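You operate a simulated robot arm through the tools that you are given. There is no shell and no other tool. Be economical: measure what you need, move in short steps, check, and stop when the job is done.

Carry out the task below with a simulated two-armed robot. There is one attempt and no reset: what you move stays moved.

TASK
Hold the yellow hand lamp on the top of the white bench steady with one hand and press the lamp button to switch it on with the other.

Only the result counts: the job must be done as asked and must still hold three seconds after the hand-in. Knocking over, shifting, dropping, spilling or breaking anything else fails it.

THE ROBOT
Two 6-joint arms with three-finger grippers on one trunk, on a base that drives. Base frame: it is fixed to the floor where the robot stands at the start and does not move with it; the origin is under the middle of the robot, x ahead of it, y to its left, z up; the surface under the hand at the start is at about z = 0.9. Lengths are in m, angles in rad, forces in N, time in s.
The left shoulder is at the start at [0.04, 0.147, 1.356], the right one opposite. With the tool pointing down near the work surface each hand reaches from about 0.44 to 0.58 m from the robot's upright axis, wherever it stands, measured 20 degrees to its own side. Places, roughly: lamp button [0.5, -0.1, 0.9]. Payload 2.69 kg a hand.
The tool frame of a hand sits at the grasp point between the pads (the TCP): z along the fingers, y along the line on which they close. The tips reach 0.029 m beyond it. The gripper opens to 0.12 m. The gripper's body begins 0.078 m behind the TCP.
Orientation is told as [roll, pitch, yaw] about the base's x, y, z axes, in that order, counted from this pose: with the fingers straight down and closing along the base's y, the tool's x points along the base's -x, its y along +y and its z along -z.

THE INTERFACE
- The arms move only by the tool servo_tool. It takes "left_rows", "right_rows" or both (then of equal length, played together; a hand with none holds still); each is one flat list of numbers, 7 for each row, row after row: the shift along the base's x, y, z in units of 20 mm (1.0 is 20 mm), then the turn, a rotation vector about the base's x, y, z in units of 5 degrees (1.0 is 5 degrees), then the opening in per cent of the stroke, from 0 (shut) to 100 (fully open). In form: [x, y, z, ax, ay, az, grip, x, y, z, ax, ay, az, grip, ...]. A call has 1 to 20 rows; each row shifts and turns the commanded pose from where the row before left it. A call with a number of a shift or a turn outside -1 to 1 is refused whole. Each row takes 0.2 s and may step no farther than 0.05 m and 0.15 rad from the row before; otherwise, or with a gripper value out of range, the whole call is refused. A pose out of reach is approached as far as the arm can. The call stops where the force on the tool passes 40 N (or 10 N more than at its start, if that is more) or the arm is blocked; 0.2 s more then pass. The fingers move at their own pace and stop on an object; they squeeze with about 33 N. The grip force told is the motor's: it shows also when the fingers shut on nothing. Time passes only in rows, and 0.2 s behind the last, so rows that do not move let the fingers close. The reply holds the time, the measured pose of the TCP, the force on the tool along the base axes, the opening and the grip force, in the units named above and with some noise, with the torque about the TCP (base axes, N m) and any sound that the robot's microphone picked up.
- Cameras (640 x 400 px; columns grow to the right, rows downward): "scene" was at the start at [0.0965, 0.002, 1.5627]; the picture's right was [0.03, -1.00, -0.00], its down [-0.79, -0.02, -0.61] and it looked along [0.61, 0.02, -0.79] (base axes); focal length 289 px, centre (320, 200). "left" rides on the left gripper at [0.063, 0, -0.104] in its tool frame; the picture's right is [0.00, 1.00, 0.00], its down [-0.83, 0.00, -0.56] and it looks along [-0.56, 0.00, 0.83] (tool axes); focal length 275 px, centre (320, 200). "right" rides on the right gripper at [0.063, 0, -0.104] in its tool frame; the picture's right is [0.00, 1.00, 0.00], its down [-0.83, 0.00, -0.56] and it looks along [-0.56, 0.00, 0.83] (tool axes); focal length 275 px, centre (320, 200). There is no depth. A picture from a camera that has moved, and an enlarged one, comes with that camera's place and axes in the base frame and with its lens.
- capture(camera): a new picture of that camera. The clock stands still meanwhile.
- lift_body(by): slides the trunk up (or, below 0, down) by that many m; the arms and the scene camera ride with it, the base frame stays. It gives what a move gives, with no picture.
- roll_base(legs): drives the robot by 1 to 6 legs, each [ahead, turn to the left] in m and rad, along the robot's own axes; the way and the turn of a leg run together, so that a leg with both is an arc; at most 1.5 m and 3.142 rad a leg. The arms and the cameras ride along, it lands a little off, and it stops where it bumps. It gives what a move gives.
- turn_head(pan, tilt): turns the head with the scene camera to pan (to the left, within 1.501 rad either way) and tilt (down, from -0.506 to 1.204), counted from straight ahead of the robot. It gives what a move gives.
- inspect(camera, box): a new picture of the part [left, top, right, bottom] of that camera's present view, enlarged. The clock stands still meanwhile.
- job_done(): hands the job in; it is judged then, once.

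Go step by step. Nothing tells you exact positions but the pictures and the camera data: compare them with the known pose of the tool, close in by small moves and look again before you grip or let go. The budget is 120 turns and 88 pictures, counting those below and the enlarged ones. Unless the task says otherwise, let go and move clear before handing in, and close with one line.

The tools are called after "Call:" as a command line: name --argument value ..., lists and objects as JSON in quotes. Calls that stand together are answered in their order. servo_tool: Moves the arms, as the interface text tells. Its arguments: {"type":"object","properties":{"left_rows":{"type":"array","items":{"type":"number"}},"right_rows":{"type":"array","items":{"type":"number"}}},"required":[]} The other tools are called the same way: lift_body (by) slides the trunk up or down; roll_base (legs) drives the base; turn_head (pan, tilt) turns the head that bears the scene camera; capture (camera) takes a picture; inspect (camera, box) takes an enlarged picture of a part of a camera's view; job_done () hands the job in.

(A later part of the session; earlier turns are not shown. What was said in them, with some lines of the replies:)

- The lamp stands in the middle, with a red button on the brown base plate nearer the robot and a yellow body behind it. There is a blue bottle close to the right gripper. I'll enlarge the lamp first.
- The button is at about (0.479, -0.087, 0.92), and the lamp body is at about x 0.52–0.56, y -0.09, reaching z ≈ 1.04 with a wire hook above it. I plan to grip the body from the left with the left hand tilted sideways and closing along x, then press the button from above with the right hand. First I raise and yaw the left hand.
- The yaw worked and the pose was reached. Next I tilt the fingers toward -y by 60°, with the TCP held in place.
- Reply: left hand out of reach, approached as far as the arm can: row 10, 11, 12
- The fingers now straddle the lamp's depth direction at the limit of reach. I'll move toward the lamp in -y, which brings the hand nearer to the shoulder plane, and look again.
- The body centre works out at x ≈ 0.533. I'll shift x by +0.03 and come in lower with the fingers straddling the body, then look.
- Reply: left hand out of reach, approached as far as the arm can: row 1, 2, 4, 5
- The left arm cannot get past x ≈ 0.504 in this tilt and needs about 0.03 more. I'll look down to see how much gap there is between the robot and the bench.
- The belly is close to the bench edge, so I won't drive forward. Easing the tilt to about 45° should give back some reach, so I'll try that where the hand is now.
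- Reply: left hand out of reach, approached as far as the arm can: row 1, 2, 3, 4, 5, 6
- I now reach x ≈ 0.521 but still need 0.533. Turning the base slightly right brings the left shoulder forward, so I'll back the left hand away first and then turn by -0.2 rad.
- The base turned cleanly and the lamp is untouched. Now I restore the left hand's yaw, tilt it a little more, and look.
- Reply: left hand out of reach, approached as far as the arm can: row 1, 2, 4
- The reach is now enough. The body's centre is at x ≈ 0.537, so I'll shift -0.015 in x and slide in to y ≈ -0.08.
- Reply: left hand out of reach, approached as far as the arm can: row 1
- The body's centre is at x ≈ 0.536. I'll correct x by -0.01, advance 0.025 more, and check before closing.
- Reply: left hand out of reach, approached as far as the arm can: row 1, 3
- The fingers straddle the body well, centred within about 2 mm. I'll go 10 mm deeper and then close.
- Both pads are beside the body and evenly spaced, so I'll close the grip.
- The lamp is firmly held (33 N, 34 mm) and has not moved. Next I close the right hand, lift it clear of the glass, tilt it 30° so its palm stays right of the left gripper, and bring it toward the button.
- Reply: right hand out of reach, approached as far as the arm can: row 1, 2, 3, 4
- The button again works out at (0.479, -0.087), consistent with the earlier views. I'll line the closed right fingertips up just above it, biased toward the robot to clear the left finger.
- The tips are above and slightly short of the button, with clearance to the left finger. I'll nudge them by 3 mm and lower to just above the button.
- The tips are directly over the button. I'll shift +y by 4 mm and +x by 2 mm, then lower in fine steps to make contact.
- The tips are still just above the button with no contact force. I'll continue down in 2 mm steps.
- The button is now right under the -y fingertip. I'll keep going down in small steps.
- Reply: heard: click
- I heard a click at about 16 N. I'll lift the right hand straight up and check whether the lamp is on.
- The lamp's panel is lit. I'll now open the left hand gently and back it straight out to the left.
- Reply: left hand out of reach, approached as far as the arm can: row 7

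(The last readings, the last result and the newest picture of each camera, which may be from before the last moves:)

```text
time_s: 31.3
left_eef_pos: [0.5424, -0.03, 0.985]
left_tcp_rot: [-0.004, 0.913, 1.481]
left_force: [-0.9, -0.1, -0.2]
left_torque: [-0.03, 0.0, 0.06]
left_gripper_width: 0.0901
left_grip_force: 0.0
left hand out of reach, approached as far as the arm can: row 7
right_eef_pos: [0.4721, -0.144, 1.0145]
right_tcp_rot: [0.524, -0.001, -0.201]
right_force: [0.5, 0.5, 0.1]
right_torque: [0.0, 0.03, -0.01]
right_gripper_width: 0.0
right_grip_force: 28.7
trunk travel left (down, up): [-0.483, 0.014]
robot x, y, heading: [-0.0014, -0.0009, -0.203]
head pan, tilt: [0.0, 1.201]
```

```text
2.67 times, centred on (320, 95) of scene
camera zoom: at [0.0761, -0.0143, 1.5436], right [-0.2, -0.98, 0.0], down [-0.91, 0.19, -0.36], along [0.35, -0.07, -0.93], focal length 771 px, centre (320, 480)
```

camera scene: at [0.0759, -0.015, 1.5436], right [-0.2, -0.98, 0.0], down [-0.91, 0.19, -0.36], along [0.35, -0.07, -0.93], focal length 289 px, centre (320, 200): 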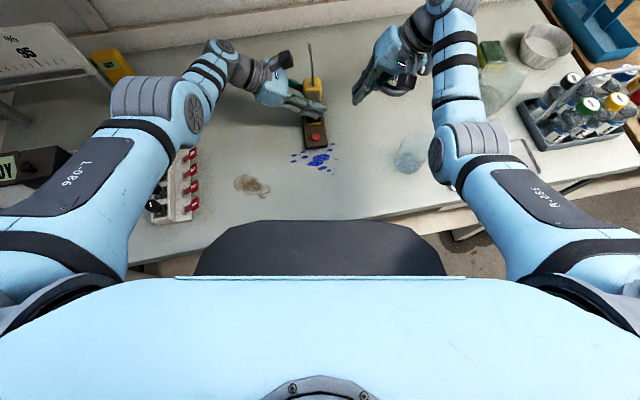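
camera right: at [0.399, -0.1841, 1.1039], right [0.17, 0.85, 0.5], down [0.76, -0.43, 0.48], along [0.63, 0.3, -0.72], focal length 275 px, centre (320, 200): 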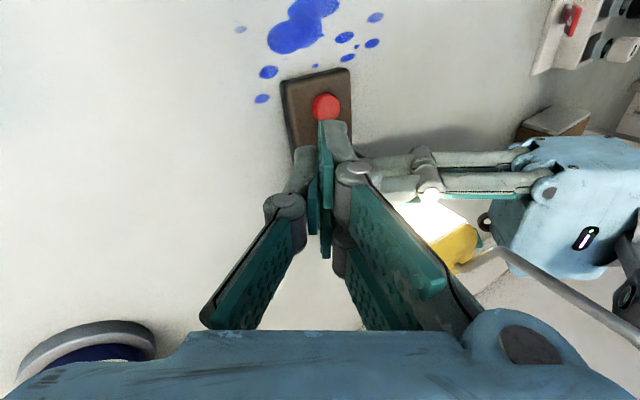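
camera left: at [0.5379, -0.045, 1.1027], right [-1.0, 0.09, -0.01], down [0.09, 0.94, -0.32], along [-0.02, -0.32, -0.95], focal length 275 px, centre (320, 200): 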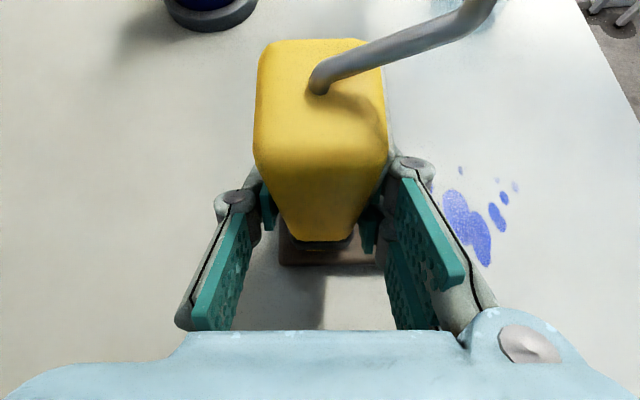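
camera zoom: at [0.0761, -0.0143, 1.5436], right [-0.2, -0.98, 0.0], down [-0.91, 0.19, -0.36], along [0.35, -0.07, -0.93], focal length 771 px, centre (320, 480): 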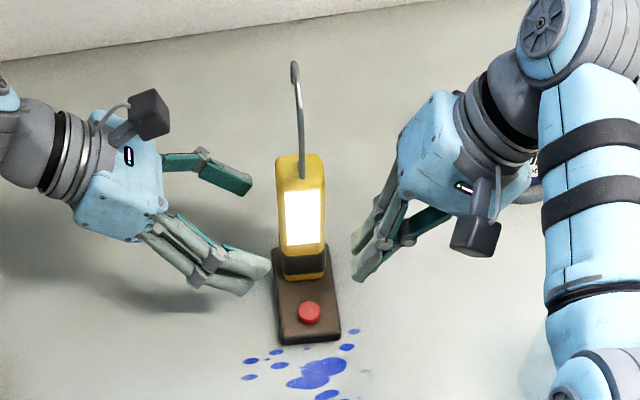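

The lamp stands upright in its place and is lit, and both hands are off it. I'll move the left hand a little farther away and hand in.

Call:
servo_tool --left_rows '[0, 1, 0.2, 0, 0, 0, 75, 0, 1, 0.2, 0, 0, 0, 75]'

Call:
job_done

```text
time_s: 31.9
left_eef_pos: [0.5479, 0.0095, 0.9912]
left_tcp_rot: [-0.004, 0.912, 1.48]
left_force: [0.2, 0.4, -0.1]
left_torque: [-0.01, -0.06, 0.01]
left_gripper_width: 0.0899
left_grip_force: 0.0
left hand out of reach, approached as far as the arm can: row 1
right_eef_pos: [0.4721, -0.1446, 1.0137]
right_tcp_rot: [0.522, -0.002, -0.199]
right_force: [-1.0, -0.4, -0.6]
right_torque: [0.0, -0.02, -0.01]
right_gripper_width: 0.0
right_grip_force: 28.9
trunk travel left (down, up): [-0.483, 0.014]
robot x, y, heading: [-0.001, -0.0013, -0.202]
head pan, tilt: [0.0, 1.201]
```

```text
The job is handed in.
```

The lamp is on: I held it steady with the left hand and pressed its button with the right, and it stayed lit and upright after I let go and moved both hands clear.
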